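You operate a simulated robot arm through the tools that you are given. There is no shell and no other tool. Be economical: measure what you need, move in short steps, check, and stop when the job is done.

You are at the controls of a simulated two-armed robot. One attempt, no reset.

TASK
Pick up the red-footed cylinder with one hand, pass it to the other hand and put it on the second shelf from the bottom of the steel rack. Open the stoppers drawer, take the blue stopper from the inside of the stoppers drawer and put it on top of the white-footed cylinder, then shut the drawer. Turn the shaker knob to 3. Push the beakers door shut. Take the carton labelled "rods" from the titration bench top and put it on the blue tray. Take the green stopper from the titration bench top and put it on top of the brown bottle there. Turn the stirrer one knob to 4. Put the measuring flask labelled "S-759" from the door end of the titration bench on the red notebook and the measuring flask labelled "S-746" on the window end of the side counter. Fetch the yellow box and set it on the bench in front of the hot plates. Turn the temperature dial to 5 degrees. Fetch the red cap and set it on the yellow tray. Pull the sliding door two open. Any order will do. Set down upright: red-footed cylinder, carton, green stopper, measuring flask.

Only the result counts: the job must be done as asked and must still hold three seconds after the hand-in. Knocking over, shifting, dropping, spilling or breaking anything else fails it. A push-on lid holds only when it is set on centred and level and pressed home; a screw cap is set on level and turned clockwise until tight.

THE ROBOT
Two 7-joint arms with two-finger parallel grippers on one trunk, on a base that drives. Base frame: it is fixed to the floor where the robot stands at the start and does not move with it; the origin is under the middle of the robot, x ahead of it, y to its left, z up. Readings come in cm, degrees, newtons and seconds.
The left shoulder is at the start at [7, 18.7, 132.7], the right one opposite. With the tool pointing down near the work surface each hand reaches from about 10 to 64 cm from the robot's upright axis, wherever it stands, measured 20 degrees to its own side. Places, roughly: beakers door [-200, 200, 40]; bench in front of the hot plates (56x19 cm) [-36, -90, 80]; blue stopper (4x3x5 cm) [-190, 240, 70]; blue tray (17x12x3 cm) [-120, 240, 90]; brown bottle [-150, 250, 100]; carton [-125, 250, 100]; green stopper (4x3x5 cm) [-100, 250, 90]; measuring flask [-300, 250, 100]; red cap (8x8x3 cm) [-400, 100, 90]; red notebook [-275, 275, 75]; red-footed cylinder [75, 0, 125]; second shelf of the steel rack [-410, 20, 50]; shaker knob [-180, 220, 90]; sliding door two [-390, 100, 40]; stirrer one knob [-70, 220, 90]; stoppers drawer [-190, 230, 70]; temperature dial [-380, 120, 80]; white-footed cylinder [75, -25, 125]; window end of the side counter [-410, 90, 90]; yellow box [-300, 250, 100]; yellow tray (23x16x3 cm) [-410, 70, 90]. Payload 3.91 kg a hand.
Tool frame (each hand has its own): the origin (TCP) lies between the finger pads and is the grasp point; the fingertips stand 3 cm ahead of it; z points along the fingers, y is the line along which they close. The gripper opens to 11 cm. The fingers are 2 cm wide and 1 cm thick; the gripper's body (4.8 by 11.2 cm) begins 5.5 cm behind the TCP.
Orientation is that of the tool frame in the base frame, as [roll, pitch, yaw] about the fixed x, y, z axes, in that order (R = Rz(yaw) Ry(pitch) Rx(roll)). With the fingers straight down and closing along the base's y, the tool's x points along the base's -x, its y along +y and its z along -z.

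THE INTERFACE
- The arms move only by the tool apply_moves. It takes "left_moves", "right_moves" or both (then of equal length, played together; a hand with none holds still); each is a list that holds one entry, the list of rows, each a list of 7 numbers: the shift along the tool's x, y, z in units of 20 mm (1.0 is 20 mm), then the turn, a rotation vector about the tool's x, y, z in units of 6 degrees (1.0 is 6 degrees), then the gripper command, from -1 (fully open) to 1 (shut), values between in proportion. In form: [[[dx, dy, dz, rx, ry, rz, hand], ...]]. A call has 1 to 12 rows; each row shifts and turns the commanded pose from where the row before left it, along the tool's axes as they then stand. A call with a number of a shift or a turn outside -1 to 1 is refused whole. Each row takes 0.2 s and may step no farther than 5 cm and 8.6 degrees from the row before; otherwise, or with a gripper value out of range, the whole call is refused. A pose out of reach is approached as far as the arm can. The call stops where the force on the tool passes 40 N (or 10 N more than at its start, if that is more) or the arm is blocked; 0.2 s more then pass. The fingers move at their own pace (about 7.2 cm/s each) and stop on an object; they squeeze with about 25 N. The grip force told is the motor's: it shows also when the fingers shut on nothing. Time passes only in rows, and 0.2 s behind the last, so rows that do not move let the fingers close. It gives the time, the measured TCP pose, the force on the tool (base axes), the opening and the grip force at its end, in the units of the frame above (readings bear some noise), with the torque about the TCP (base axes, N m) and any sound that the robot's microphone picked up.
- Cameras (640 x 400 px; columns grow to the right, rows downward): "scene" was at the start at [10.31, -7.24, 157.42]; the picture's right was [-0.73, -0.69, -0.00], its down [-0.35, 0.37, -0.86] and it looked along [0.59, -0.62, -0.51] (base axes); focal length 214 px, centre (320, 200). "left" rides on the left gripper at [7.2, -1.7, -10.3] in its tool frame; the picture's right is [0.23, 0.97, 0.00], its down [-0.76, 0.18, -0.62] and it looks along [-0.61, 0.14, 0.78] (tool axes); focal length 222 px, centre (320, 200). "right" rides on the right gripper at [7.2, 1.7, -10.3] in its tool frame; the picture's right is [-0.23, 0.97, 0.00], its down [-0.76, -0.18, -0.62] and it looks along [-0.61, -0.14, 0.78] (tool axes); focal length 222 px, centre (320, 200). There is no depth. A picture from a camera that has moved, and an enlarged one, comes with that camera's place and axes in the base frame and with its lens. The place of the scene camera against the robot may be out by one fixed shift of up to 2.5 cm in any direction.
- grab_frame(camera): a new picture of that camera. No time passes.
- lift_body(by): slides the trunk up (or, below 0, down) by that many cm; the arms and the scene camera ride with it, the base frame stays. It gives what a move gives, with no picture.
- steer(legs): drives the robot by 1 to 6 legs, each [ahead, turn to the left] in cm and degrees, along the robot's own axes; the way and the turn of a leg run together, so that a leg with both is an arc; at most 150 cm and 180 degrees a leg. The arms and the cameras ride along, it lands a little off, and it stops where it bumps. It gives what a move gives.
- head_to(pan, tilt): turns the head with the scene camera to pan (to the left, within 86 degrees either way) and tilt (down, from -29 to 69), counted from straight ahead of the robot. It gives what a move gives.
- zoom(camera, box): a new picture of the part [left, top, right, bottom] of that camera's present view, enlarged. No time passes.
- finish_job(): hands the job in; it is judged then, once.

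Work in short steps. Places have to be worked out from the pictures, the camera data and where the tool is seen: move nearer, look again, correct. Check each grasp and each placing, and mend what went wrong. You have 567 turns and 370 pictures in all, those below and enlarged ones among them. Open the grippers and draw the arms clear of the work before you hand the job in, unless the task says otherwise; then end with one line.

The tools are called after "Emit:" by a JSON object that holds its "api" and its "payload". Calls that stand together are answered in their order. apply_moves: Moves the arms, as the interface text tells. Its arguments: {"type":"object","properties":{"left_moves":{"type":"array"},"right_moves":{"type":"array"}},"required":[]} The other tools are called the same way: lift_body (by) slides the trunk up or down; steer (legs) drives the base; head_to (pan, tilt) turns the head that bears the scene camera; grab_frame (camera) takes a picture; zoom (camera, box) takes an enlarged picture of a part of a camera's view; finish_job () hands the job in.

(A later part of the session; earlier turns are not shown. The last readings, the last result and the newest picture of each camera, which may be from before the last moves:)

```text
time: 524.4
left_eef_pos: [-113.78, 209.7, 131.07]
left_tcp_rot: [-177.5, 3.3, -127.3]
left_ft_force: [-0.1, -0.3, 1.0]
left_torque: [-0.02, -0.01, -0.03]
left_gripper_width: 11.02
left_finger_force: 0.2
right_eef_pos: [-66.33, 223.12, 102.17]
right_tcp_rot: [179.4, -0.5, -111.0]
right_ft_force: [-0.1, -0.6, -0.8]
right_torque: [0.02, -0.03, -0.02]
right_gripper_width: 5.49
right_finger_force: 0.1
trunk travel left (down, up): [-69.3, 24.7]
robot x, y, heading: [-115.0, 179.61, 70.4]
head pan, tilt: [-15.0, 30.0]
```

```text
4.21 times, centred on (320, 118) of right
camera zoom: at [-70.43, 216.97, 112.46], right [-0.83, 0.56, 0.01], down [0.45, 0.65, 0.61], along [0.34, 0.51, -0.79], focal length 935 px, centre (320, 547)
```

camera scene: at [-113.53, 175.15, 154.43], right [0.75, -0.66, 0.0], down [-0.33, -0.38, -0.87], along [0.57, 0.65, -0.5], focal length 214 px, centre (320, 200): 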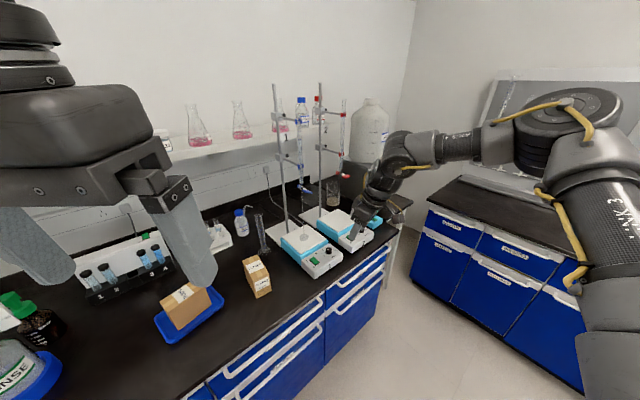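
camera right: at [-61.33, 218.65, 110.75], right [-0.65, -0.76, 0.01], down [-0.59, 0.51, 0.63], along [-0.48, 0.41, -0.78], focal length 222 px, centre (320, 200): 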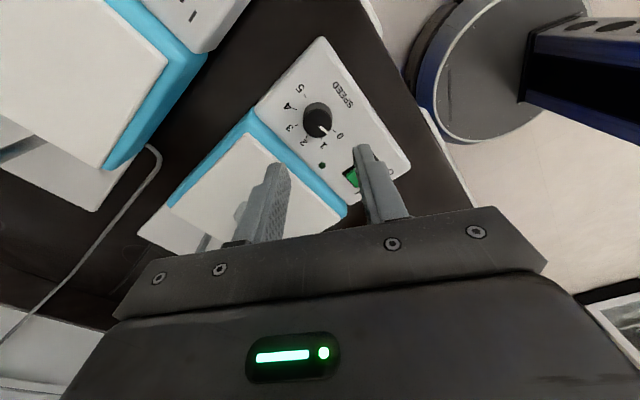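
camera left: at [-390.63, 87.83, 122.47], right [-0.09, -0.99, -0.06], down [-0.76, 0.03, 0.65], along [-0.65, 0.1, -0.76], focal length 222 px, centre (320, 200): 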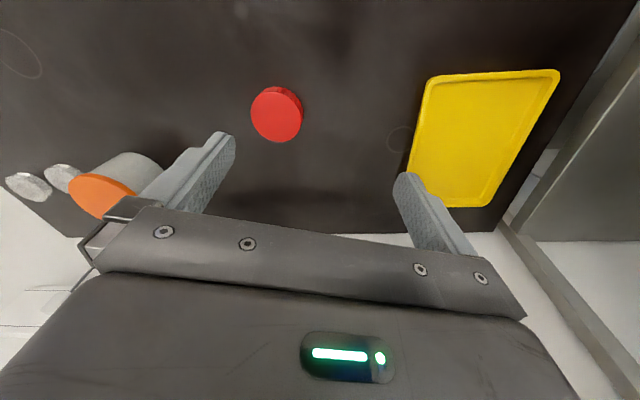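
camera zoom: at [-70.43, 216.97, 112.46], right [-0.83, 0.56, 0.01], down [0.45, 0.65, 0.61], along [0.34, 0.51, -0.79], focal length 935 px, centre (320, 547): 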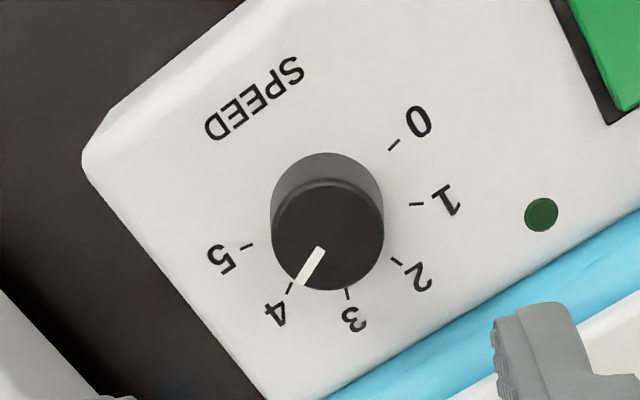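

Stirrer one is at 4. Next the stoppers drawer: back off, go left, and set the right hand horizontal.

Emit:
{"api": "lift_body", "payload": {"by": 10}}

Emit:
{"api": "steer", "payload": {"legs": [[-28, 0], [0, 110], [88, 0], [0, -90]]}}

Emit:
{"api": "apply_moves", "payload": {"right_moves": [[[0, 0, 0, 0, 0, -1, 0], [0, 0, 0, 0, 0, -1, 0], [0, 0, 0, 0, 0, -1, 0], [0, 0, 0, 0, 0, -1, 0], [0, 0, 0, 0, 0, -1, 0], [0, 0, 0, 0, 0, -1, 0], [0, 0, 0, 0, -1, 0, 0], [0, 0, 0, 0, -1, 0, 0], [0, 0, 0, 0, -1, 0, 0], [0, 0, 0, 0, -1, 0, 0], [0, 0, 0, 0, -1, 0, 0], [0, 0, 0, 0, -1, 0, 0]]]}}

Emit:
{"api": "apply_moves", "payload": {"right_moves": [[[0, 0, 0, 0, -1, 0, 0], [0, 0, 0, 0, -1, 0, 0], [0, 0, 0, 0, -1, 0, 0], [0, 0, 0, 0, -1, 0, 0], [0, 0, 0, 0, -1, 0, 0], [0, 0, 0, 0, -1, 0, 0], [0, 0, 0, 0, -1, 0, 0], [0, 0, 0, 0, -1, 0, 0]]]}}

```text
time: 525.8
left_eef_pos: [-113.75, 209.67, 141.09]
left_tcp_rot: [-177.5, 3.4, -127.3]
left_ft_force: [-0.1, 0.4, -0.5]
left_torque: [-0.04, -0.02, 0.0]
left_gripper_width: 11.0
left_finger_force: 0.0
right_eef_pos: [-66.35, 223.09, 112.19]
right_tcp_rot: [179.4, -0.5, -111.0]
right_ft_force: [0.1, -1.0, -0.6]
right_torque: [-0.01, 0.0, -0.04]
right_gripper_width: 5.5
right_finger_force: 0.0
trunk travel left (down, up): [-79.3, 14.7]
robot x, y, heading: [-115.16, 179.87, 70.3]
head pan, tilt: [-15.0, 30.0]
```

```text
time: 540.3
left_eef_pos: [-221.24, 183.05, 140.93]
left_tcp_rot: [-177.5, 3.4, -107.3]
left_ft_force: [0.0, -0.1, 0.8]
left_torque: [0.01, -0.02, 0.0]
left_gripper_width: 11.0
left_finger_force: 0.1
right_eef_pos: [-181.23, 211.82, 112.32]
right_tcp_rot: [179.4, -0.5, -91.1]
right_ft_force: [-0.2, 0.3, -0.1]
right_torque: [0.0, 0.01, 0.01]
right_gripper_width: 5.5
right_finger_force: 0.0
trunk travel left (down, up): [-79.3, 14.7]
robot x, y, heading: [-211.93, 154.5, 90.3]
head pan, tilt: [-15.0, 30.0]
```

```text
time: 542.9
left_eef_pos: [-221.08, 183.1, 141.05]
left_tcp_rot: [-177.6, 3.4, -107.4]
left_ft_force: [-0.2, -0.8, -0.1]
left_torque: [-0.01, 0.0, 0.0]
left_gripper_width: 11.0
left_finger_force: 0.1
right_eef_pos: [-181.12, 211.73, 112.21]
right_tcp_rot: [178.9, 36.0, -55.7]
right_ft_force: [-0.2, -0.4, 0.1]
right_torque: [0.01, 0.01, -0.03]
right_gripper_width: 5.48
right_finger_force: 0.1
trunk travel left (down, up): [-79.3, 14.7]
robot x, y, heading: [-212.2, 154.36, 90.1]
head pan, tilt: [-15.0, 30.0]
```

```text
time: 544.7
left_eef_pos: [-221.25, 183.25, 140.96]
left_tcp_rot: [-177.4, 3.3, -107.4]
left_ft_force: [-0.7, 0.4, 0.9]
left_torque: [-0.01, -0.03, 0.01]
left_gripper_width: 11.02
left_finger_force: 0.0
right_eef_pos: [-181.24, 211.99, 111.99]
right_tcp_rot: [173.2, 83.7, -61.9]
right_ft_force: [-0.2, -0.6, 0.1]
right_torque: [-0.02, -0.01, 0.0]
right_gripper_width: 5.5
right_finger_force: 0.0
trunk travel left (down, up): [-79.3, 14.7]
robot x, y, heading: [-211.89, 154.53, 90.4]
head pan, tilt: [-15.0, 30.0]
```

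Hand is horizontal. Back 14 cm, roll the gripper 90° so it closes vertically, and lower to the drawer handle level.

Emit:
{"api": "steer", "payload": {"legs": [[-14, 0]]}}

Emit:
{"api": "apply_moves", "payload": {"right_moves": [[[0, 0, 0, 0, 0, -1, 0], [0, 0, 0, 0, 0, -1, 0], [0, 0, 0, 0, 0, -1, 0], [0, 0, 0, 0, 0, -1, 0], [0, 0, 0, 0, 0, -1, 0], [0, 0, 0, 0, 0, -1, 0], [0, 0, 0, 0, 0, -1, 0], [0, 0, 0, 0, 0, -1, 0], [0, 0, 0, 0, 0, -1, 0], [0, 0, 0, 0, 0, -1, 0], [0, 0, 0, 0, 0, -1, 0], [0, 0, 0, 0, 0, -1, 0]]]}}

Emit:
{"api": "apply_moves", "payload": {"right_moves": [[[0, 0, 0, 0, 0, -1, 0], [0, 0, 0, 0, 0, -1, 0], [0, 0, 0, 0, 0, -1, 0]]]}}

Emit:
{"api": "lift_body", "payload": {"by": -32}}

Emit:
{"api": "grab_frame", "payload": {"camera": "right"}}

Emit:
{"api": "grab_frame", "payload": {"camera": "scene"}}

```text
time: 546.0
left_eef_pos: [-221.02, 169.32, 141.01]
left_tcp_rot: [-177.4, 3.2, -107.5]
left_ft_force: [-0.2, 0.2, 0.3]
left_torque: [0.0, 0.0, 0.04]
left_gripper_width: 11.0
left_finger_force: 0.1
right_eef_pos: [-181.13, 197.99, 112.06]
right_tcp_rot: [172.3, 83.8, -62.7]
right_ft_force: [-0.4, 0.3, -0.2]
right_torque: [0.01, 0.04, -0.02]
right_gripper_width: 5.5
right_finger_force: 0.1
trunk travel left (down, up): [-79.3, 14.7]
robot x, y, heading: [-211.9, 140.48, 90.5]
head pan, tilt: [-15.0, 30.0]
```

```text
time: 548.6
left_eef_pos: [-221.04, 169.16, 141.0]
left_tcp_rot: [-177.6, 3.3, -107.5]
left_ft_force: [0.3, -0.1, -1.0]
left_torque: [0.01, -0.02, 0.01]
left_gripper_width: 10.99
left_finger_force: 0.1
right_eef_pos: [-181.06, 197.81, 112.15]
right_tcp_rot: [-96.4, 18.5, 33.0]
right_ft_force: [-0.4, -0.5, -0.7]
right_torque: [0.03, -0.01, -0.01]
right_gripper_width: 5.5
right_finger_force: 0.1
trunk travel left (down, up): [-79.3, 14.7]
robot x, y, heading: [-212.15, 140.53, 90.1]
head pan, tilt: [-15.0, 30.0]
```

```text
time: 549.4
left_eef_pos: [-221.0, 169.23, 141.04]
left_tcp_rot: [-177.6, 3.3, -107.6]
left_ft_force: [0.0, 0.0, 0.2]
left_torque: [0.01, 0.0, 0.0]
left_gripper_width: 11.0
left_finger_force: 0.2
right_eef_pos: [-181.11, 197.9, 112.19]
right_tcp_rot: [-96.1, 0.7, 34.8]
right_ft_force: [0.2, -0.6, -0.5]
right_torque: [-0.05, -0.02, -0.03]
right_gripper_width: 5.51
right_finger_force: 0.1
trunk travel left (down, up): [-79.3, 14.7]
robot x, y, heading: [-211.72, 140.8, 90.4]
head pan, tilt: [-15.0, 30.0]
```

```text
time: 552.6
left_eef_pos: [-221.06, 169.19, 108.98]
left_tcp_rot: [-177.5, 3.2, -107.5]
left_ft_force: [0.9, 0.3, -1.0]
left_torque: [0.03, 0.0, 0.02]
left_gripper_width: 11.0
left_finger_force: 0.1
right_eef_pos: [-181.08, 197.85, 80.18]
right_tcp_rot: [-96.1, 0.7, 34.8]
right_ft_force: [0.6, 0.4, -0.3]
right_torque: [0.01, 0.0, -0.02]
right_gripper_width: 5.48
right_finger_force: 0.1
trunk travel left (down, up): [-47.3, 46.7]
robot x, y, heading: [-212.09, 140.83, 90.3]
head pan, tilt: [-15.0, 30.0]
```

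```text
152 pictures are left
camera right: at [-169.14, 193.45, 79.34], right [-0.14, -0.22, -0.97], down [-0.28, -0.93, 0.25], along [-0.95, 0.3, 0.07], focal length 222 px, centre (320, 200)
```

right: 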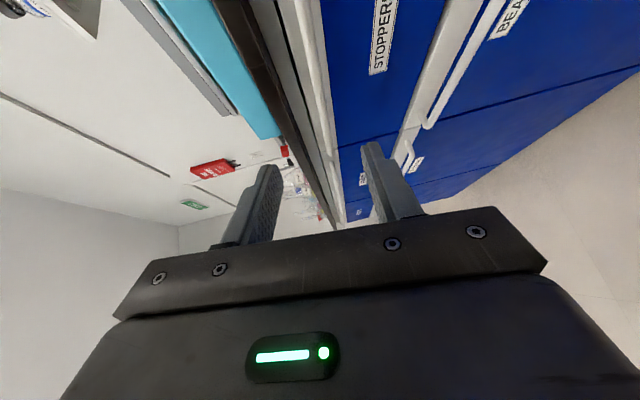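

```text
151 pictures are left
camera scene: at [-210.52, 153.66, 121.14], right [0.97, -0.25, 0.0], down [-0.13, -0.48, -0.87], along [0.22, 0.84, -0.5], focal length 214 px, centre (320, 200)
```

scene: 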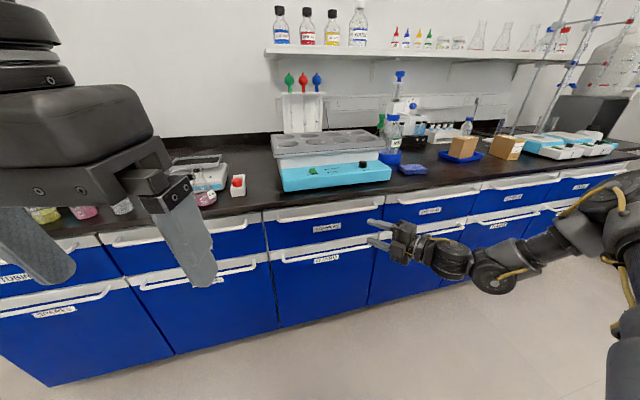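

Emit:
{"api": "zoom", "payload": {"camera": "right", "box": [220, 0, 460, 220]}}

Emit:
{"api": "zoom", "payload": {"camera": "scene", "box": [250, 180, 400, 280]}}

```text
1.82 times, centred on (340, 110) of right
camera zoom: at [-169.14, 193.45, 79.34], right [-0.14, -0.22, -0.97], down [-0.28, -0.93, 0.25], along [-0.95, 0.3, 0.07], focal length 404 px, centre (284, 364)
```

zoom: 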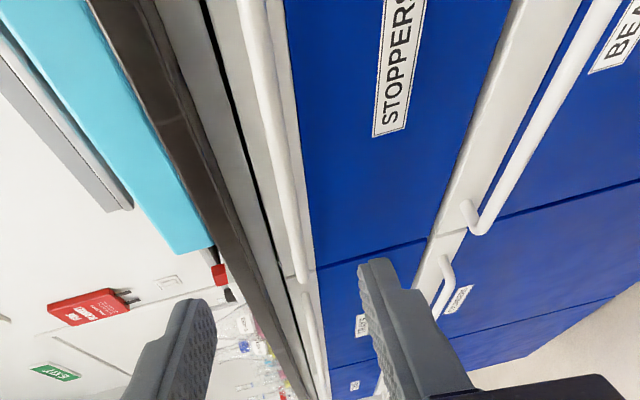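

```text
4.00 times, centred on (325, 230) of scene
camera zoom: at [-210.52, 153.66, 121.14], right [0.97, -0.25, 0.0], down [-0.13, -0.48, -0.87], along [0.22, 0.84, -0.5], focal length 858 px, centre (300, 80)
```

zoom: 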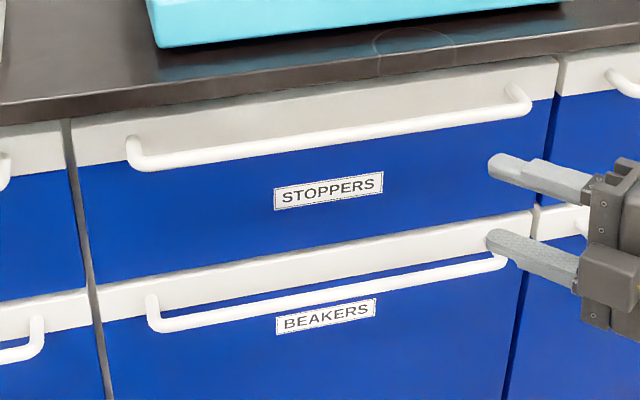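

Bar at z≈78.2, y≈213.5. Lower 2 cm and drive forward.

Emit:
{"api": "lift_body", "payload": {"by": -1.9}}

Emit:
{"api": "steer", "payload": {"legs": [[12, 0]]}}

Emit:
{"api": "grab_frame", "payload": {"camera": "right"}}

```text
time: 553.2
left_eef_pos: [-221.09, 169.21, 107.12]
left_tcp_rot: [-177.5, 3.4, -107.4]
left_ft_force: [0.1, 0.7, -0.9]
left_torque: [0.01, -0.01, 0.01]
left_gripper_width: 10.99
left_finger_force: 0.1
right_eef_pos: [-181.01, 197.83, 78.24]
right_tcp_rot: [-96.1, 0.8, 34.8]
right_ft_force: [0.8, -0.8, -0.3]
right_torque: [-0.02, 0.01, 0.05]
right_gripper_width: 5.5
right_finger_force: 0.0
trunk travel left (down, up): [-45.4, 48.6]
robot x, y, heading: [-212.04, 140.49, 90.2]
head pan, tilt: [-15.0, 30.0]
```

```text
time: 554.5
left_eef_pos: [-221.05, 181.05, 106.93]
left_tcp_rot: [-177.6, 3.3, -107.4]
left_ft_force: [0.5, 0.0, -0.4]
left_torque: [0.01, 0.0, -0.01]
left_gripper_width: 11.02
left_finger_force: 0.1
right_eef_pos: [-181.06, 209.72, 78.27]
right_tcp_rot: [-96.1, 0.7, 34.7]
right_ft_force: [0.0, -0.1, -0.7]
right_torque: [0.0, 0.04, 0.01]
right_gripper_width: 5.49
right_finger_force: 0.0
trunk travel left (down, up): [-45.4, 48.6]
robot x, y, heading: [-211.9, 152.42, 90.0]
head pan, tilt: [-15.0, 30.0]
```

```text
148 pictures are left
camera right: at [-169.12, 205.32, 77.37], right [-0.14, -0.22, -0.96], down [-0.28, -0.93, 0.25], along [-0.95, 0.31, 0.07], focal length 222 px, centre (320, 200)
```

right: 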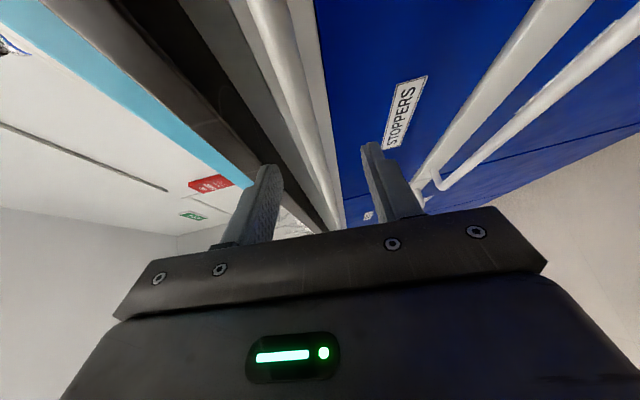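

Bar is between the fingers. Forward 3.5 cm and close.

Emit:
{"api": "steer", "payload": {"legs": [[3.5, 0]]}}

Emit:
{"api": "apply_moves", "payload": {"right_moves": [[[0, 0, 0, 0, 0, 0, 0.4], [0, 0, 0, 0, 0, 0, 0.8], [0, 0, 0, 0, 0, 0, 0.8], [0, 0, 0, 0, 0, 0, 0.8]]]}}

Emit:
{"api": "grab_frame", "payload": {"camera": "right"}}

```text
time: 555.3
left_eef_pos: [-221.09, 184.63, 106.99]
left_tcp_rot: [-177.4, 3.2, -107.5]
left_ft_force: [-0.4, -0.3, 0.7]
left_torque: [-0.05, 0.04, -0.04]
left_gripper_width: 10.97
left_finger_force: 0.0
right_eef_pos: [-181.09, 213.27, 78.09]
right_tcp_rot: [-96.2, 0.8, 34.7]
right_ft_force: [0.1, 0.1, -0.3]
right_torque: [0.01, -0.01, 0.04]
right_gripper_width: 5.52
right_finger_force: 0.0
trunk travel left (down, up): [-45.4, 48.6]
robot x, y, heading: [-212.56, 155.99, 90.4]
head pan, tilt: [-15.0, 30.0]
```

```text
time: 556.3
left_eef_pos: [-220.99, 184.53, 107.19]
left_tcp_rot: [-177.6, 3.3, -107.5]
left_ft_force: [0.0, -0.4, -0.5]
left_torque: [0.06, -0.01, 0.03]
left_gripper_width: 11.01
left_finger_force: 0.1
right_eef_pos: [-181.02, 213.1, 78.15]
right_tcp_rot: [-96.2, 0.8, 34.7]
right_ft_force: [-2.4, -8.3, -9.5]
right_torque: [-0.13, 1.13, -0.05]
right_gripper_width: 1.36
right_finger_force: 45.3
trunk travel left (down, up): [-45.4, 48.6]
robot x, y, heading: [-211.87, 155.9, 90.2]
head pan, tilt: [-15.0, 30.0]
```

```text
147 pictures are left
camera right: at [-169.12, 208.69, 77.31], right [-0.14, -0.22, -0.96], down [-0.28, -0.93, 0.26], along [-0.95, 0.31, 0.07], focal length 222 px, centre (320, 200)
```

right: 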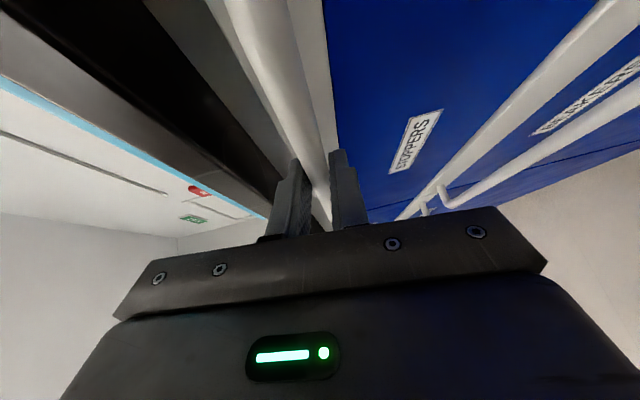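

Bar gripped. Pull by driving back 22 cm.

Emit:
{"api": "steer", "payload": {"legs": [[-22, 0]]}}

Emit:
{"api": "grab_frame", "payload": {"camera": "scene"}}

```text
time: 558.0
left_eef_pos: [-221.02, 162.52, 107.04]
left_tcp_rot: [-177.4, 3.1, -107.6]
left_ft_force: [2.0, -0.3, 0.6]
left_torque: [-0.01, -0.03, -0.01]
left_gripper_width: 11.0
left_finger_force: 0.1
right_eef_pos: [-181.1, 190.96, 78.09]
right_tcp_rot: [-96.4, 0.8, 34.7]
right_ft_force: [-16.5, 0.3, -18.9]
right_torque: [-0.16, 1.2, 0.36]
right_gripper_width: 1.36
right_finger_force: 44.8
trunk travel left (down, up): [-45.4, 48.6]
robot x, y, heading: [-212.22, 133.65, 90.4]
head pan, tilt: [-15.0, 30.0]
```

```text
146 pictures are left
camera scene: at [-210.57, 147.02, 119.21], right [0.97, -0.26, 0.0], down [-0.13, -0.48, -0.87], along [0.22, 0.84, -0.5], focal length 214 px, centre (320, 200)
```

scene: 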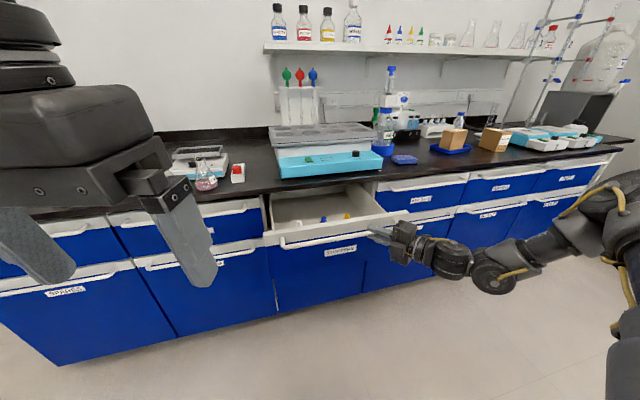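

The drawer is open. Release, back off and look inside.

Emit:
{"api": "apply_moves", "payload": {"right_moves": [[[0, 0, 0, 0, 0, 0, 0.4], [0, 0, 0, 0, 0, 0, 0], [0, 0, 0, 0, 0, 0, 0]]]}}

Emit:
{"api": "steer", "payload": {"legs": [[-12, 0]]}}

Emit:
{"api": "lift_body", "payload": {"by": 35}}

Emit:
{"api": "head_to", "payload": {"pan": -10, "tilt": 40}}

Emit:
{"api": "zoom", "payload": {"camera": "scene", "box": [220, 130, 460, 280]}}

```text
time: 558.8
left_eef_pos: [-220.96, 162.53, 107.08]
left_tcp_rot: [-177.6, 3.2, -107.5]
left_ft_force: [0.6, -0.2, 0.6]
left_torque: [0.05, 0.0, 0.0]
left_gripper_width: 10.99
left_finger_force: 0.0
right_eef_pos: [-180.97, 191.0, 78.17]
right_tcp_rot: [-96.3, 0.8, 34.8]
right_ft_force: [0.5, 0.4, 0.7]
right_torque: [0.05, -0.01, -0.03]
right_gripper_width: 5.49
right_finger_force: 0.0
trunk travel left (down, up): [-45.4, 48.6]
robot x, y, heading: [-211.78, 133.71, 90.0]
head pan, tilt: [-15.0, 30.0]
```

```text
time: 560.0
left_eef_pos: [-221.01, 150.1, 107.1]
left_tcp_rot: [-177.5, 3.5, -107.5]
left_ft_force: [0.2, 0.7, 0.6]
left_torque: [0.0, -0.03, 0.01]
left_gripper_width: 11.02
left_finger_force: 0.1
right_eef_pos: [-181.14, 178.87, 78.15]
right_tcp_rot: [-96.1, 0.9, 34.9]
right_ft_force: [0.0, -0.3, -1.2]
right_torque: [0.0, -0.02, -0.03]
right_gripper_width: 5.5
right_finger_force: 0.1
trunk travel left (down, up): [-45.4, 48.6]
robot x, y, heading: [-211.9, 122.08, 90.2]
head pan, tilt: [-15.0, 30.0]
```

```text
time: 563.5
left_eef_pos: [-221.14, 150.24, 142.12]
left_tcp_rot: [-177.5, 3.3, -107.5]
left_ft_force: [-0.4, 0.9, 0.7]
left_torque: [-0.02, 0.01, -0.02]
left_gripper_width: 11.03
left_finger_force: 0.1
right_eef_pos: [-181.12, 179.02, 113.29]
right_tcp_rot: [-96.2, 0.8, 34.8]
right_ft_force: [0.5, 0.0, -0.1]
right_torque: [-0.02, 0.04, -0.05]
right_gripper_width: 5.49
right_finger_force: 0.1
trunk travel left (down, up): [-80.4, 13.6]
robot x, y, heading: [-211.88, 121.74, 90.0]
head pan, tilt: [-15.0, 30.0]
```

```text
time: 564.2
left_eef_pos: [-221.03, 150.18, 142.09]
left_tcp_rot: [-177.5, 3.4, -107.3]
left_ft_force: [0.4, 0.0, -0.3]
left_torque: [0.01, 0.02, 0.01]
left_gripper_width: 11.03
left_finger_force: 0.1
right_eef_pos: [-181.12, 178.97, 113.2]
right_tcp_rot: [-96.2, 0.8, 34.9]
right_ft_force: [-0.1, 0.8, 0.1]
right_torque: [-0.02, 0.03, 0.01]
right_gripper_width: 5.5
right_finger_force: 0.0
trunk travel left (down, up): [-80.4, 13.6]
robot x, y, heading: [-212.18, 121.8, 90.2]
head pan, tilt: [-10.0, 40.0]
```

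```text
2.67 times, centred on (340, 205) of scene
camera zoom: at [-211.33, 134.44, 152.7], right [0.99, -0.17, 0.0], down [-0.11, -0.63, -0.77], along [0.13, 0.76, -0.64], focal length 572 px, centre (267, 187)
```

zoom: 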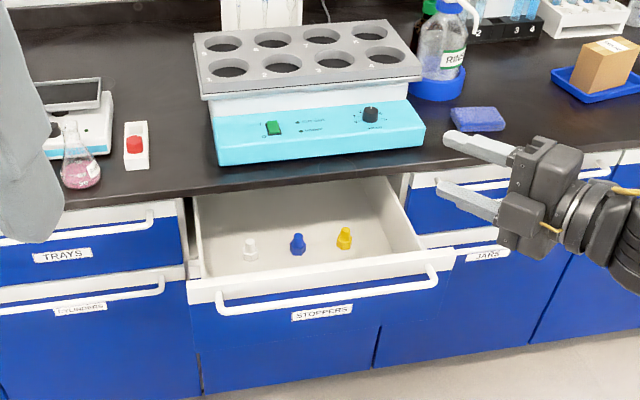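

Blue stopper at about (-192, 211, 73). Return the right tool to pointing down.

Emit:
{"api": "apply_moves", "payload": {"right_moves": [[[0, 0, 0, 0, 0, 1, 0], [0, 0, 0, 0, 0, 1, 0], [0, 0, 0, 0, 0, 1, 0], [0, 0, 0, 0, 0, 1, 0], [0, 0, 0, 0, 0, 1, 0], [0, 0, 0, 0, 0, 1, 0], [0, 0, 0, 0, 0, 1, 0], [0, 0, 0, 0, 0, 1, 0], [0, 0, 0, 0, 0, 1, 0], [0, 0, 0, 0, 0, 1, 0], [0, 0, 0, 0, 0, 1, 0], [0, 0, 0, 0, 0, 1, 0]]]}}

Emit:
{"api": "apply_moves", "payload": {"right_moves": [[[0, 0, 0, 0, 0, 1, 0], [0, 0, 0, 0, 0, 1, 0], [0, 0, 0, 0, 0, 1, 0], [0, 0, 0, 0, 1, 0, 0], [0, 0, 0, 0, 1, 0, 0], [0, 0, 0, 0, 1, 0, 0], [0, 0, 0, 0, 1, 0, 0], [0, 0, 0, 0, 1, 0, 0], [0, 0, 0, 0, 1, 0, 0], [0, 0, 0, 0, 1, 0, 0], [0, 0, 0, 0, 1, 0, 0], [0, 0, 0, 0, 1, 0, 0]]]}}

Emit:
{"api": "apply_moves", "payload": {"right_moves": [[[0, 0, 0, 0, 1, 0, 0], [0, 0, 0, 0, 1, 0, 0], [0, 0, 0, 0, 1, 0, 0]]]}}

Emit:
{"api": "steer", "payload": {"legs": [[18, 0]]}}

Emit:
{"api": "grab_frame", "payload": {"camera": "right"}}

```text
time: 566.8
left_eef_pos: [-220.97, 150.39, 142.04]
left_tcp_rot: [-177.5, 3.4, -107.3]
left_ft_force: [-0.1, -0.5, 0.6]
left_torque: [-0.01, 0.01, 0.0]
left_gripper_width: 10.99
left_finger_force: 0.0
right_eef_pos: [-181.16, 178.95, 113.24]
right_tcp_rot: [-110.3, 72.0, 15.7]
right_ft_force: [-0.9, 0.2, 0.1]
right_torque: [0.04, -0.04, 0.0]
right_gripper_width: 5.51
right_finger_force: 0.1
trunk travel left (down, up): [-80.4, 13.6]
robot x, y, heading: [-211.83, 121.97, 90.2]
head pan, tilt: [-10.0, 40.0]
```

```text
time: 569.4
left_eef_pos: [-221.07, 150.28, 142.2]
left_tcp_rot: [-177.4, 3.3, -107.4]
left_ft_force: [0.2, -0.9, 0.4]
left_torque: [0.03, -0.05, -0.02]
left_gripper_width: 11.01
left_finger_force: 0.1
right_eef_pos: [-181.26, 179.1, 113.2]
right_tcp_rot: [179.2, 29.6, -55.6]
right_ft_force: [-0.3, -0.3, 0.2]
right_torque: [0.01, 0.0, -0.02]
right_gripper_width: 5.49
right_finger_force: 0.1
trunk travel left (down, up): [-80.4, 13.6]
robot x, y, heading: [-211.43, 121.58, 90.2]
head pan, tilt: [-10.0, 40.0]
```

```text
time: 570.2
left_eef_pos: [-220.97, 150.36, 142.11]
left_tcp_rot: [-177.4, 3.3, -107.5]
left_ft_force: [-0.4, 0.0, 0.5]
left_torque: [-0.03, 0.0, -0.04]
left_gripper_width: 11.01
left_finger_force: 0.0
right_eef_pos: [-181.03, 179.16, 113.13]
right_tcp_rot: [179.1, 11.7, -55.3]
right_ft_force: [0.9, 0.2, 0.4]
right_torque: [-0.03, -0.03, 0.01]
right_gripper_width: 5.49
right_finger_force: 0.1
trunk travel left (down, up): [-80.4, 13.6]
robot x, y, heading: [-211.87, 122.1, 90.4]
head pan, tilt: [-10.0, 40.0]
```

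```text
time: 571.7
left_eef_pos: [-221.19, 168.11, 142.22]
left_tcp_rot: [-177.6, 3.6, -107.4]
left_ft_force: [-0.2, -0.1, 0.4]
left_torque: [0.02, 0.02, 0.0]
left_gripper_width: 10.99
left_finger_force: 0.0
right_eef_pos: [-181.26, 196.87, 113.31]
right_tcp_rot: [179.4, 12.1, -55.1]
right_ft_force: [0.2, 0.4, -0.1]
right_torque: [0.02, 0.05, 0.02]
right_gripper_width: 5.53
right_finger_force: 0.0
trunk travel left (down, up): [-80.4, 13.6]
robot x, y, heading: [-211.82, 139.8, 90.5]
head pan, tilt: [-10.0, 40.0]
```

```text
144 pictures are left
camera right: at [-177.22, 188.54, 121.87], right [-0.92, -0.38, 0.06], down [-0.2, 0.61, 0.77], along [-0.32, 0.7, -0.64], focal length 222 px, centre (320, 200)
```

right: 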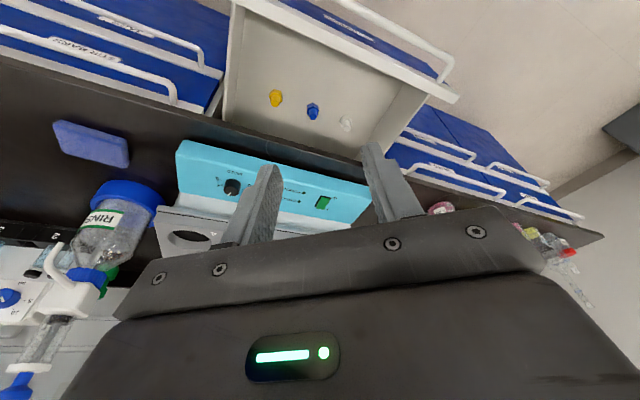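

Emit:
{"api": "zoom", "payload": {"camera": "right", "box": [255, 75, 375, 150]}}

```text
5.33 times, centred on (315, 112) of right
camera zoom: at [-177.22, 188.54, 121.87], right [-0.92, -0.38, 0.06], down [-0.2, 0.61, 0.77], along [-0.32, 0.7, -0.64], focal length 1185 px, centre (347, 667)
```

zoom: 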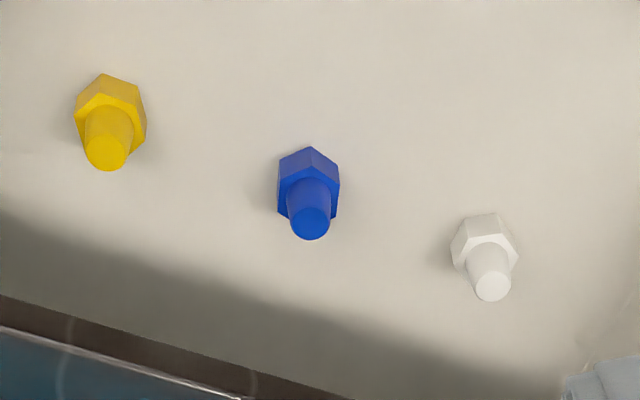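

The stoppers stand head-down with the stem up; I'll need to turn the blue one over later. First move above it.

Emit:
{"api": "steer", "payload": {"legs": [[0, 8], [14, 0]]}}

Emit:
{"api": "lift_body", "payload": {"by": -12}}

Emit:
{"api": "grab_frame", "payload": {"camera": "right"}}

```text
time: 573.6
left_eef_pos: [-227.11, 180.12, 142.2]
left_tcp_rot: [-177.4, 3.5, -99.2]
left_ft_force: [0.6, 0.1, 0.2]
left_torque: [0.03, 0.04, 0.03]
left_gripper_width: 10.99
left_finger_force: 0.1
right_eef_pos: [-191.78, 214.31, 113.34]
right_tcp_rot: [179.3, 12.0, -47.0]
right_ft_force: [-0.7, 0.3, 0.7]
right_torque: [0.02, 0.0, 0.03]
right_gripper_width: 5.5
right_finger_force: 0.0
trunk travel left (down, up): [-80.4, 13.6]
robot x, y, heading: [-214.06, 153.48, 98.7]
head pan, tilt: [-10.0, 40.0]
```

```text
time: 575.1
left_eef_pos: [-227.05, 180.36, 130.26]
left_tcp_rot: [-177.5, 3.4, -99.2]
left_ft_force: [-0.9, -0.8, -0.1]
left_torque: [0.0, -0.02, 0.01]
left_gripper_width: 11.02
left_finger_force: 0.2
right_eef_pos: [-191.65, 214.46, 101.31]
right_tcp_rot: [179.2, 11.9, -47.0]
right_ft_force: [0.8, 0.1, -0.1]
right_torque: [0.01, -0.03, -0.01]
right_gripper_width: 5.55
right_finger_force: 0.1
trunk travel left (down, up): [-68.4, 25.6]
robot x, y, heading: [-213.9, 153.32, 98.1]
head pan, tilt: [-10.0, 40.0]
```

```text
142 pictures are left
camera right: at [-186.51, 206.72, 109.74], right [-0.86, -0.5, 0.06], down [-0.29, 0.58, 0.76], along [-0.42, 0.64, -0.64], focal length 222 px, centre (320, 200)
```

right: 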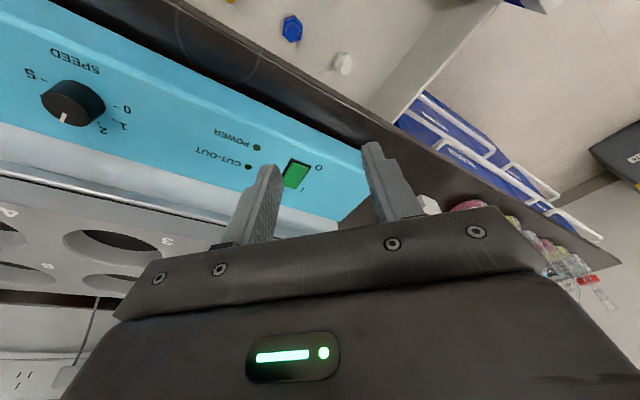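

The bench edge overhangs the stopper, so I pitch the tool 40° forward-leaning and approach from the drawer's open side.

Emit:
{"api": "apply_moves", "payload": {"right_moves": [[[0, 0, 0, 0, -1, 0, 0], [0, 0, 0, 0, -1, 0, 0], [0, 0, 0, 0, -1, 0, 0], [0, 0, 0, 0, -1, 0, 0], [0, 0, 0, 0, -0.8, 0, 0]]]}}

Emit:
{"api": "steer", "payload": {"legs": [[-10, 0]]}}

Emit:
{"api": "lift_body", "payload": {"by": -14}}

Emit:
{"api": "grab_frame", "payload": {"camera": "right"}}

```text
time: 576.3
left_eef_pos: [-226.95, 180.26, 130.16]
left_tcp_rot: [-177.5, 3.4, -99.3]
left_ft_force: [0.4, 0.6, 0.2]
left_torque: [-0.01, -0.01, 0.03]
left_gripper_width: 11.0
left_finger_force: 0.1
right_eef_pos: [-191.69, 214.45, 101.21]
right_tcp_rot: [178.9, 40.8, -47.5]
right_ft_force: [0.5, 0.8, 0.0]
right_torque: [-0.01, 0.01, 0.04]
right_gripper_width: 5.49
right_finger_force: 0.0
trunk travel left (down, up): [-68.4, 25.6]
robot x, y, heading: [-213.91, 153.5, 98.8]
head pan, tilt: [-10.0, 40.0]
```

```text
time: 577.5
left_eef_pos: [-225.53, 170.69, 130.22]
left_tcp_rot: [-177.5, 3.2, -99.2]
left_ft_force: [0.1, -0.6, 0.1]
left_torque: [0.05, 0.02, -0.03]
left_gripper_width: 11.02
left_finger_force: 0.1
right_eef_pos: [-190.17, 204.77, 101.17]
right_tcp_rot: [178.9, 40.6, -47.5]
right_ft_force: [0.9, 0.0, -0.9]
right_torque: [0.03, 0.04, 0.01]
right_gripper_width: 5.51
right_finger_force: 0.1
trunk travel left (down, up): [-68.4, 25.6]
robot x, y, heading: [-212.37, 143.43, 98.3]
head pan, tilt: [-10.0, 40.0]
```

```text
time: 579.1
left_eef_pos: [-225.56, 170.56, 116.22]
left_tcp_rot: [-177.5, 3.4, -99.2]
left_ft_force: [0.1, -0.1, -0.4]
left_torque: [0.01, -0.01, -0.03]
left_gripper_width: 11.02
left_finger_force: 0.1
right_eef_pos: [-190.24, 204.6, 87.14]
right_tcp_rot: [178.9, 40.7, -47.5]
right_ft_force: [0.7, 0.2, -0.2]
right_torque: [0.0, 0.0, -0.02]
right_gripper_width: 5.5
right_finger_force: 0.0
trunk travel left (down, up): [-54.4, 39.6]
robot x, y, heading: [-212.48, 143.58, 98.5]
head pan, tilt: [-10.0, 40.0]
```

```text
141 pictures are left
camera right: at [-183.04, 194.66, 90.19], right [-0.83, -0.54, 0.16], down [0.02, 0.26, 0.97], along [-0.56, 0.8, -0.2], focal length 222 px, centre (320, 200)
```

right: 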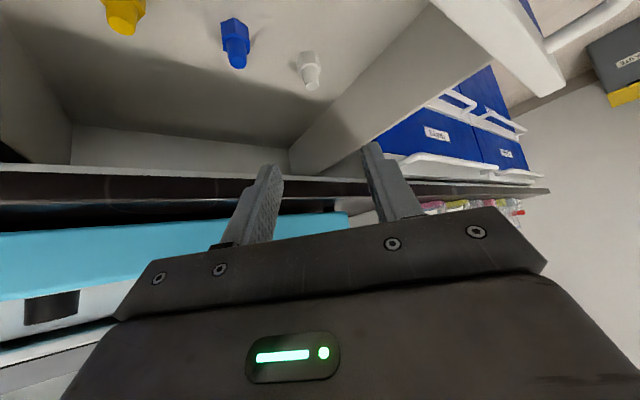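

Stopper at (-189.6, 215), head 64–66, stem to 69. Align with base, then lower.

Emit:
{"api": "steer", "payload": {"legs": [[0, -2.4], [10.4, 0]]}}

Emit:
{"api": "lift_body", "payload": {"by": -13}}

Emit:
{"api": "grab_frame", "payload": {"camera": "right"}}

```text
time: 580.6
left_eef_pos: [-225.31, 178.78, 116.02]
left_tcp_rot: [-177.6, 3.1, -101.6]
left_ft_force: [0.1, 0.0, -0.1]
left_torque: [0.0, 0.0, -0.04]
left_gripper_width: 11.0
left_finger_force: 0.0
right_eef_pos: [-188.2, 211.1, 87.07]
right_tcp_rot: [178.9, 40.3, -50.2]
right_ft_force: [-0.9, -1.5, 1.3]
right_torque: [0.06, 0.03, 0.05]
right_gripper_width: 5.41
right_finger_force: 0.1
trunk travel left (down, up): [-54.4, 39.6]
robot x, y, heading: [-213.54, 151.5, 95.8]
head pan, tilt: [-10.0, 40.0]
stopped in leg 2: the force on the tool passed its limit at 118 N (the readings are from after the stop); the commanded pose is now the measured one
```

```text
time: 581.1
left_eef_pos: [-225.18, 178.55, 115.01]
left_tcp_rot: [-177.6, 3.4, -101.7]
left_ft_force: [0.4, 0.3, 0.0]
left_torque: [-0.04, 0.0, -0.02]
left_gripper_width: 11.01
left_finger_force: 0.1
right_eef_pos: [-188.13, 211.13, 87.07]
right_tcp_rot: [179.6, 41.5, -49.8]
right_ft_force: [8.9, -19.0, 20.6]
right_torque: [0.46, -0.43, -0.6]
right_gripper_width: 5.18
right_finger_force: 0.1
trunk travel left (down, up): [-53.3, 40.7]
robot x, y, heading: [-213.34, 151.3, 95.9]
head pan, tilt: [-10.0, 40.0]
stopped: the force on the tool passed its limit at 51 N (the readings are from after the stop); the commanded pose is now the measured one
```

```text
140 pictures are left
camera right: at [-181.42, 200.67, 89.82], right [-0.85, -0.5, 0.16], down [0.04, 0.24, 0.97], along [-0.52, 0.83, -0.18], focal length 222 px, centre (320, 200)
```

right: 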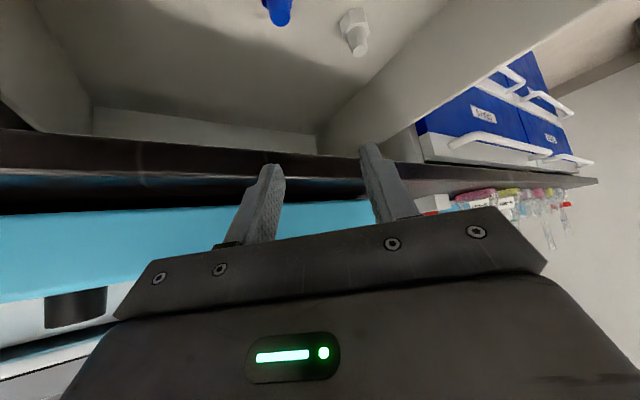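

The bench edge (y≈213.5) blocks: the drawer must come out further. I'll hook the fingers behind the drawer front and pull. First back and raise, tool nearly vertical.

Emit:
{"api": "lift_body", "payload": {"by": 12}}

Emit:
{"api": "steer", "payload": {"legs": [[-9, 0]]}}

Emit:
{"api": "apply_moves", "payload": {"right_moves": [[[0, 0, 0, 0, 1, 0, 1], [0, 0, 0, 0, 1, 0, 1], [0, 0, 0, 0, 1, 0, 1], [0, 0, 0, 0, 1, 0, 1], [0, 0, 0, 0, 1, 0, 1]]]}}

Emit:
{"api": "grab_frame", "payload": {"camera": "right"}}

```text
time: 582.6
left_eef_pos: [-225.36, 178.85, 126.87]
left_tcp_rot: [-177.5, 3.1, -101.7]
left_ft_force: [-0.6, 0.1, -0.2]
left_torque: [-0.02, 0.0, 0.0]
left_gripper_width: 11.0
left_finger_force: 0.0
right_eef_pos: [-188.23, 211.44, 98.52]
right_tcp_rot: [179.4, 41.1, -49.9]
right_ft_force: [0.6, 0.0, 0.5]
right_torque: [0.0, 0.03, 0.02]
right_gripper_width: 5.49
right_finger_force: 0.0
trunk travel left (down, up): [-65.3, 28.7]
robot x, y, heading: [-213.29, 150.95, 95.7]
head pan, tilt: [-10.0, 40.0]
```

```text
time: 583.7
left_eef_pos: [-224.35, 170.19, 127.01]
left_tcp_rot: [-177.5, 3.2, -101.8]
left_ft_force: [-0.4, 0.8, 0.5]
left_torque: [-0.03, 0.02, -0.01]
left_gripper_width: 11.0
left_finger_force: 0.1
right_eef_pos: [-187.19, 202.83, 98.63]
right_tcp_rot: [179.4, 41.1, -50.0]
right_ft_force: [-1.4, -0.2, -0.3]
right_torque: [-0.02, 0.01, -0.03]
right_gripper_width: 5.5
right_finger_force: 0.1
trunk travel left (down, up): [-65.3, 28.7]
robot x, y, heading: [-212.45, 142.71, 95.9]
head pan, tilt: [-10.0, 40.0]
```

```text
time: 584.9
left_eef_pos: [-224.34, 170.23, 126.88]
left_tcp_rot: [-177.6, 3.2, -101.7]
left_ft_force: [-0.2, 0.6, 0.0]
left_torque: [-0.04, -0.02, -0.04]
left_gripper_width: 10.99
left_finger_force: 0.1
right_eef_pos: [-187.2, 202.81, 98.73]
right_tcp_rot: [179.5, 11.1, -49.8]
right_ft_force: [-0.1, -0.1, 0.0]
right_torque: [0.0, -0.04, 0.0]
right_gripper_width: 0.0
right_finger_force: 25.0
trunk travel left (down, up): [-65.3, 28.7]
robot x, y, heading: [-212.44, 142.79, 95.8]
head pan, tilt: [-10.0, 40.0]
```

```text
139 pictures are left
camera right: at [-182.57, 194.85, 107.25], right [-0.89, -0.46, 0.05], down [-0.27, 0.6, 0.76], along [-0.38, 0.66, -0.65], focal length 222 px, centre (320, 200)
```

right: 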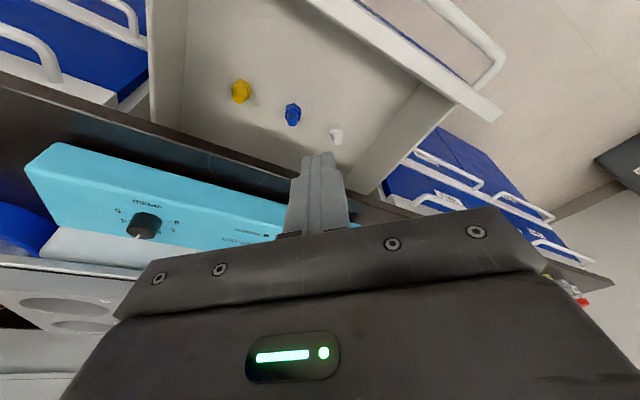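

Lower the closed fingers into the drawer behind its front and pull back.

Emit:
{"api": "lift_body", "payload": {"by": -21}}

Emit:
{"api": "steer", "payload": {"legs": [[-17, 0]]}}

Emit:
{"api": "grab_frame", "payload": {"camera": "scene"}}

```text
time: 587.1
left_eef_pos: [-224.44, 170.2, 106.05]
left_tcp_rot: [-177.5, 3.2, -101.7]
left_ft_force: [0.0, 0.5, 0.5]
left_torque: [0.01, -0.01, -0.01]
left_gripper_width: 10.99
left_finger_force: 0.1
right_eef_pos: [-187.16, 202.72, 77.65]
right_tcp_rot: [179.6, 11.1, -49.7]
right_ft_force: [0.5, 0.2, -0.7]
right_torque: [0.03, 0.01, 0.02]
right_gripper_width: 0.0
right_finger_force: 24.7
trunk travel left (down, up): [-44.3, 49.7]
robot x, y, heading: [-212.8, 142.97, 95.6]
head pan, tilt: [-10.0, 40.0]
```

```text
time: 588.6
left_eef_pos: [-222.61, 152.93, 106.0]
left_tcp_rot: [-177.5, 3.3, -102.0]
left_ft_force: [-0.1, 0.2, 0.2]
left_torque: [0.03, -0.02, 0.02]
left_gripper_width: 10.98
left_finger_force: 0.0
right_eef_pos: [-185.2, 185.46, 77.74]
right_tcp_rot: [179.7, 11.2, -50.0]
right_ft_force: [0.3, -0.3, 0.0]
right_torque: [-0.01, -0.01, 0.06]
right_gripper_width: 0.0
right_finger_force: 24.8
trunk travel left (down, up): [-44.3, 49.7]
robot x, y, heading: [-210.78, 125.54, 95.7]
head pan, tilt: [-10.0, 40.0]
```

```text
138 pictures are left
camera scene: at [-211.41, 138.11, 116.6], right [1.0, -0.08, 0.0], down [-0.05, -0.64, -0.77], along [0.06, 0.76, -0.64], focal length 214 px, centre (320, 200)
```

scene: 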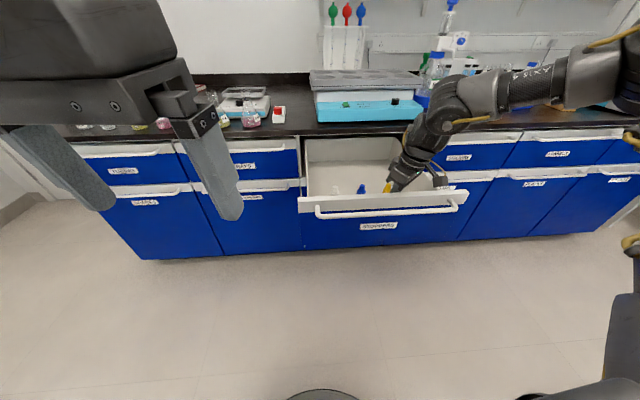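

Drawer further out. Raise the hand and re-measure the stopper.

Emit:
{"api": "lift_body", "payload": {"by": 18}}

Emit:
{"api": "grab_frame", "payload": {"camera": "right"}}

```text
time: 590.6
left_eef_pos: [-222.54, 153.11, 123.83]
left_tcp_rot: [-177.6, 3.2, -102.0]
left_ft_force: [-1.0, -0.8, 0.8]
left_torque: [0.01, 0.03, -0.02]
left_gripper_width: 11.01
left_finger_force: 0.0
right_eef_pos: [-185.26, 185.5, 95.51]
right_tcp_rot: [179.7, 11.2, -50.0]
right_ft_force: [-0.6, 0.5, 0.4]
right_torque: [-0.03, 0.01, -0.02]
right_gripper_width: 0.0
right_finger_force: 25.0
trunk travel left (down, up): [-62.3, 31.7]
robot x, y, heading: [-210.75, 125.57, 95.7]
head pan, tilt: [-10.0, 40.0]
```

```text
137 pictures are left
camera right: at [-180.61, 177.55, 104.25], right [-0.89, -0.46, 0.05], down [-0.26, 0.6, 0.76], along [-0.38, 0.66, -0.65], focal length 222 px, centre (320, 200)
```

right: 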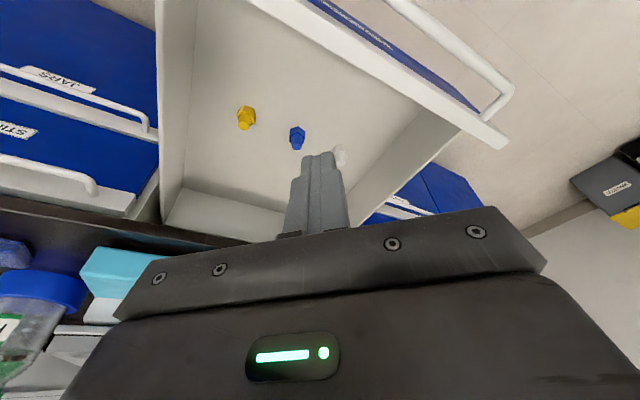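

Stopper now at (-190.1, 200.9), clear of the bench. Align and lower.

Emit:
{"api": "steer", "payload": {"legs": [[0, 3], [13.7, 0]]}}

Emit:
{"api": "apply_moves", "payload": {"right_moves": [[[0, 0, 0, 0, 0, 0, 0], [0, 0, 0, 0, 0, 0, 0], [0, 0, 0, 0, 0, 0, 0]]]}}

Emit:
{"api": "lift_body", "payload": {"by": -15}}

Emit:
{"api": "grab_frame", "payload": {"camera": "right"}}

```text
time: 592.4
left_eef_pos: [-226.06, 166.1, 124.08]
left_tcp_rot: [-177.5, 3.3, -98.9]
left_ft_force: [-0.1, -0.4, 0.5]
left_torque: [-0.03, 0.01, -0.03]
left_gripper_width: 11.0
left_finger_force: 0.1
right_eef_pos: [-190.55, 200.47, 95.75]
right_tcp_rot: [179.6, 11.2, -46.7]
right_ft_force: [0.4, -0.2, 0.3]
right_torque: [0.0, 0.02, -0.01]
right_gripper_width: 0.0
right_finger_force: 25.3
trunk travel left (down, up): [-62.3, 31.7]
robot x, y, heading: [-212.76, 138.99, 98.8]
head pan, tilt: [-10.0, 40.0]
```

```text
time: 593.2
left_eef_pos: [-226.15, 166.23, 123.94]
left_tcp_rot: [-177.5, 3.1, -98.9]
left_ft_force: [0.5, 0.1, -0.3]
left_torque: [0.02, 0.01, 0.01]
left_gripper_width: 11.0
left_finger_force: 0.0
right_eef_pos: [-190.61, 200.52, 95.56]
right_tcp_rot: [179.5, 11.0, -46.9]
right_ft_force: [-0.3, 0.5, 0.2]
right_torque: [-0.01, -0.04, 0.02]
right_gripper_width: 5.5
right_finger_force: 0.0
trunk travel left (down, up): [-62.3, 31.7]
robot x, y, heading: [-212.83, 138.84, 98.8]
head pan, tilt: [-10.0, 40.0]
```

```text
time: 594.9
left_eef_pos: [-226.11, 166.19, 108.93]
left_tcp_rot: [-177.5, 3.2, -98.9]
left_ft_force: [-0.5, 0.7, -0.1]
left_torque: [-0.01, -0.03, 0.0]
left_gripper_width: 10.99
left_finger_force: 0.0
right_eef_pos: [-190.72, 200.49, 80.73]
right_tcp_rot: [179.6, 11.1, -46.8]
right_ft_force: [-0.1, -0.2, -0.1]
right_torque: [-0.02, 0.02, 0.04]
right_gripper_width: 5.5
right_finger_force: 0.1
trunk travel left (down, up): [-47.3, 46.7]
robot x, y, heading: [-212.6, 138.99, 98.4]
head pan, tilt: [-10.0, 40.0]
```

```text
136 pictures are left
camera right: at [-185.56, 192.8, 89.29], right [-0.86, -0.5, 0.05], down [-0.3, 0.58, 0.76], along [-0.41, 0.64, -0.65], focal length 222 px, centre (320, 200)
```

right: 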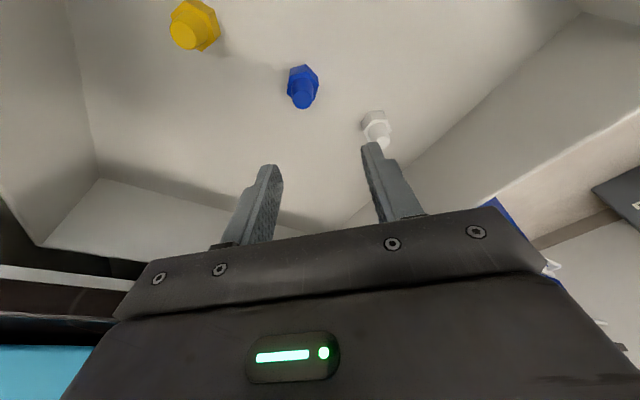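

Emit:
{"api": "apply_moves", "payload": {"right_moves": [[[0.12, -0.64, 0, 0, 0, 0, 0], [0, 0, 0, 0, 0, 0, 0]]]}}

Emit:
{"api": "lift_body", "payload": {"by": -12.3}}

Emit:
{"api": "grab_frame", "payload": {"camera": "right"}}

```text
time: 595.5
left_eef_pos: [-226.05, 166.26, 109.02]
left_tcp_rot: [-177.6, 3.3, -98.9]
left_ft_force: [-0.2, 0.4, -0.8]
left_torque: [-0.01, 0.02, 0.0]
left_gripper_width: 10.99
left_finger_force: 0.1
right_eef_pos: [-189.53, 201.17, 80.53]
right_tcp_rot: [179.6, 11.0, -46.8]
right_ft_force: [0.1, -0.5, 0.0]
right_torque: [0.01, -0.01, -0.02]
right_gripper_width: 5.51
right_finger_force: 0.0
trunk travel left (down, up): [-47.3, 46.7]
robot x, y, heading: [-212.8, 139.08, 98.6]
head pan, tilt: [-10.0, 40.0]
```

```text
time: 597.0
left_eef_pos: [-226.11, 165.99, 96.7]
left_tcp_rot: [-177.5, 3.2, -98.9]
left_ft_force: [-0.1, -0.3, -1.0]
left_torque: [-0.03, 0.01, -0.01]
left_gripper_width: 11.0
left_finger_force: 0.0
right_eef_pos: [-189.69, 201.23, 68.34]
right_tcp_rot: [179.6, 11.0, -46.9]
right_ft_force: [-1.0, 0.8, -0.2]
right_torque: [0.02, -0.01, 0.0]
right_gripper_width: 5.49
right_finger_force: 0.0
trunk travel left (down, up): [-35.0, 59.0]
robot x, y, heading: [-212.42, 138.95, 98.5]
head pan, tilt: [-10.0, 40.0]
```

```text
135 pictures are left
camera right: at [-184.52, 193.5, 76.93], right [-0.86, -0.5, 0.05], down [-0.3, 0.58, 0.76], along [-0.41, 0.64, -0.65], focal length 222 px, centre (320, 200)
```

right: 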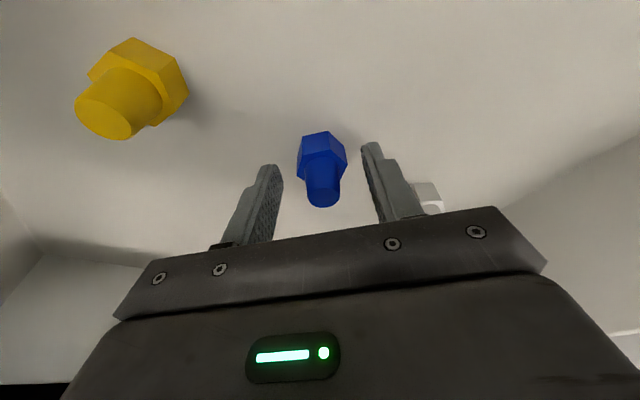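

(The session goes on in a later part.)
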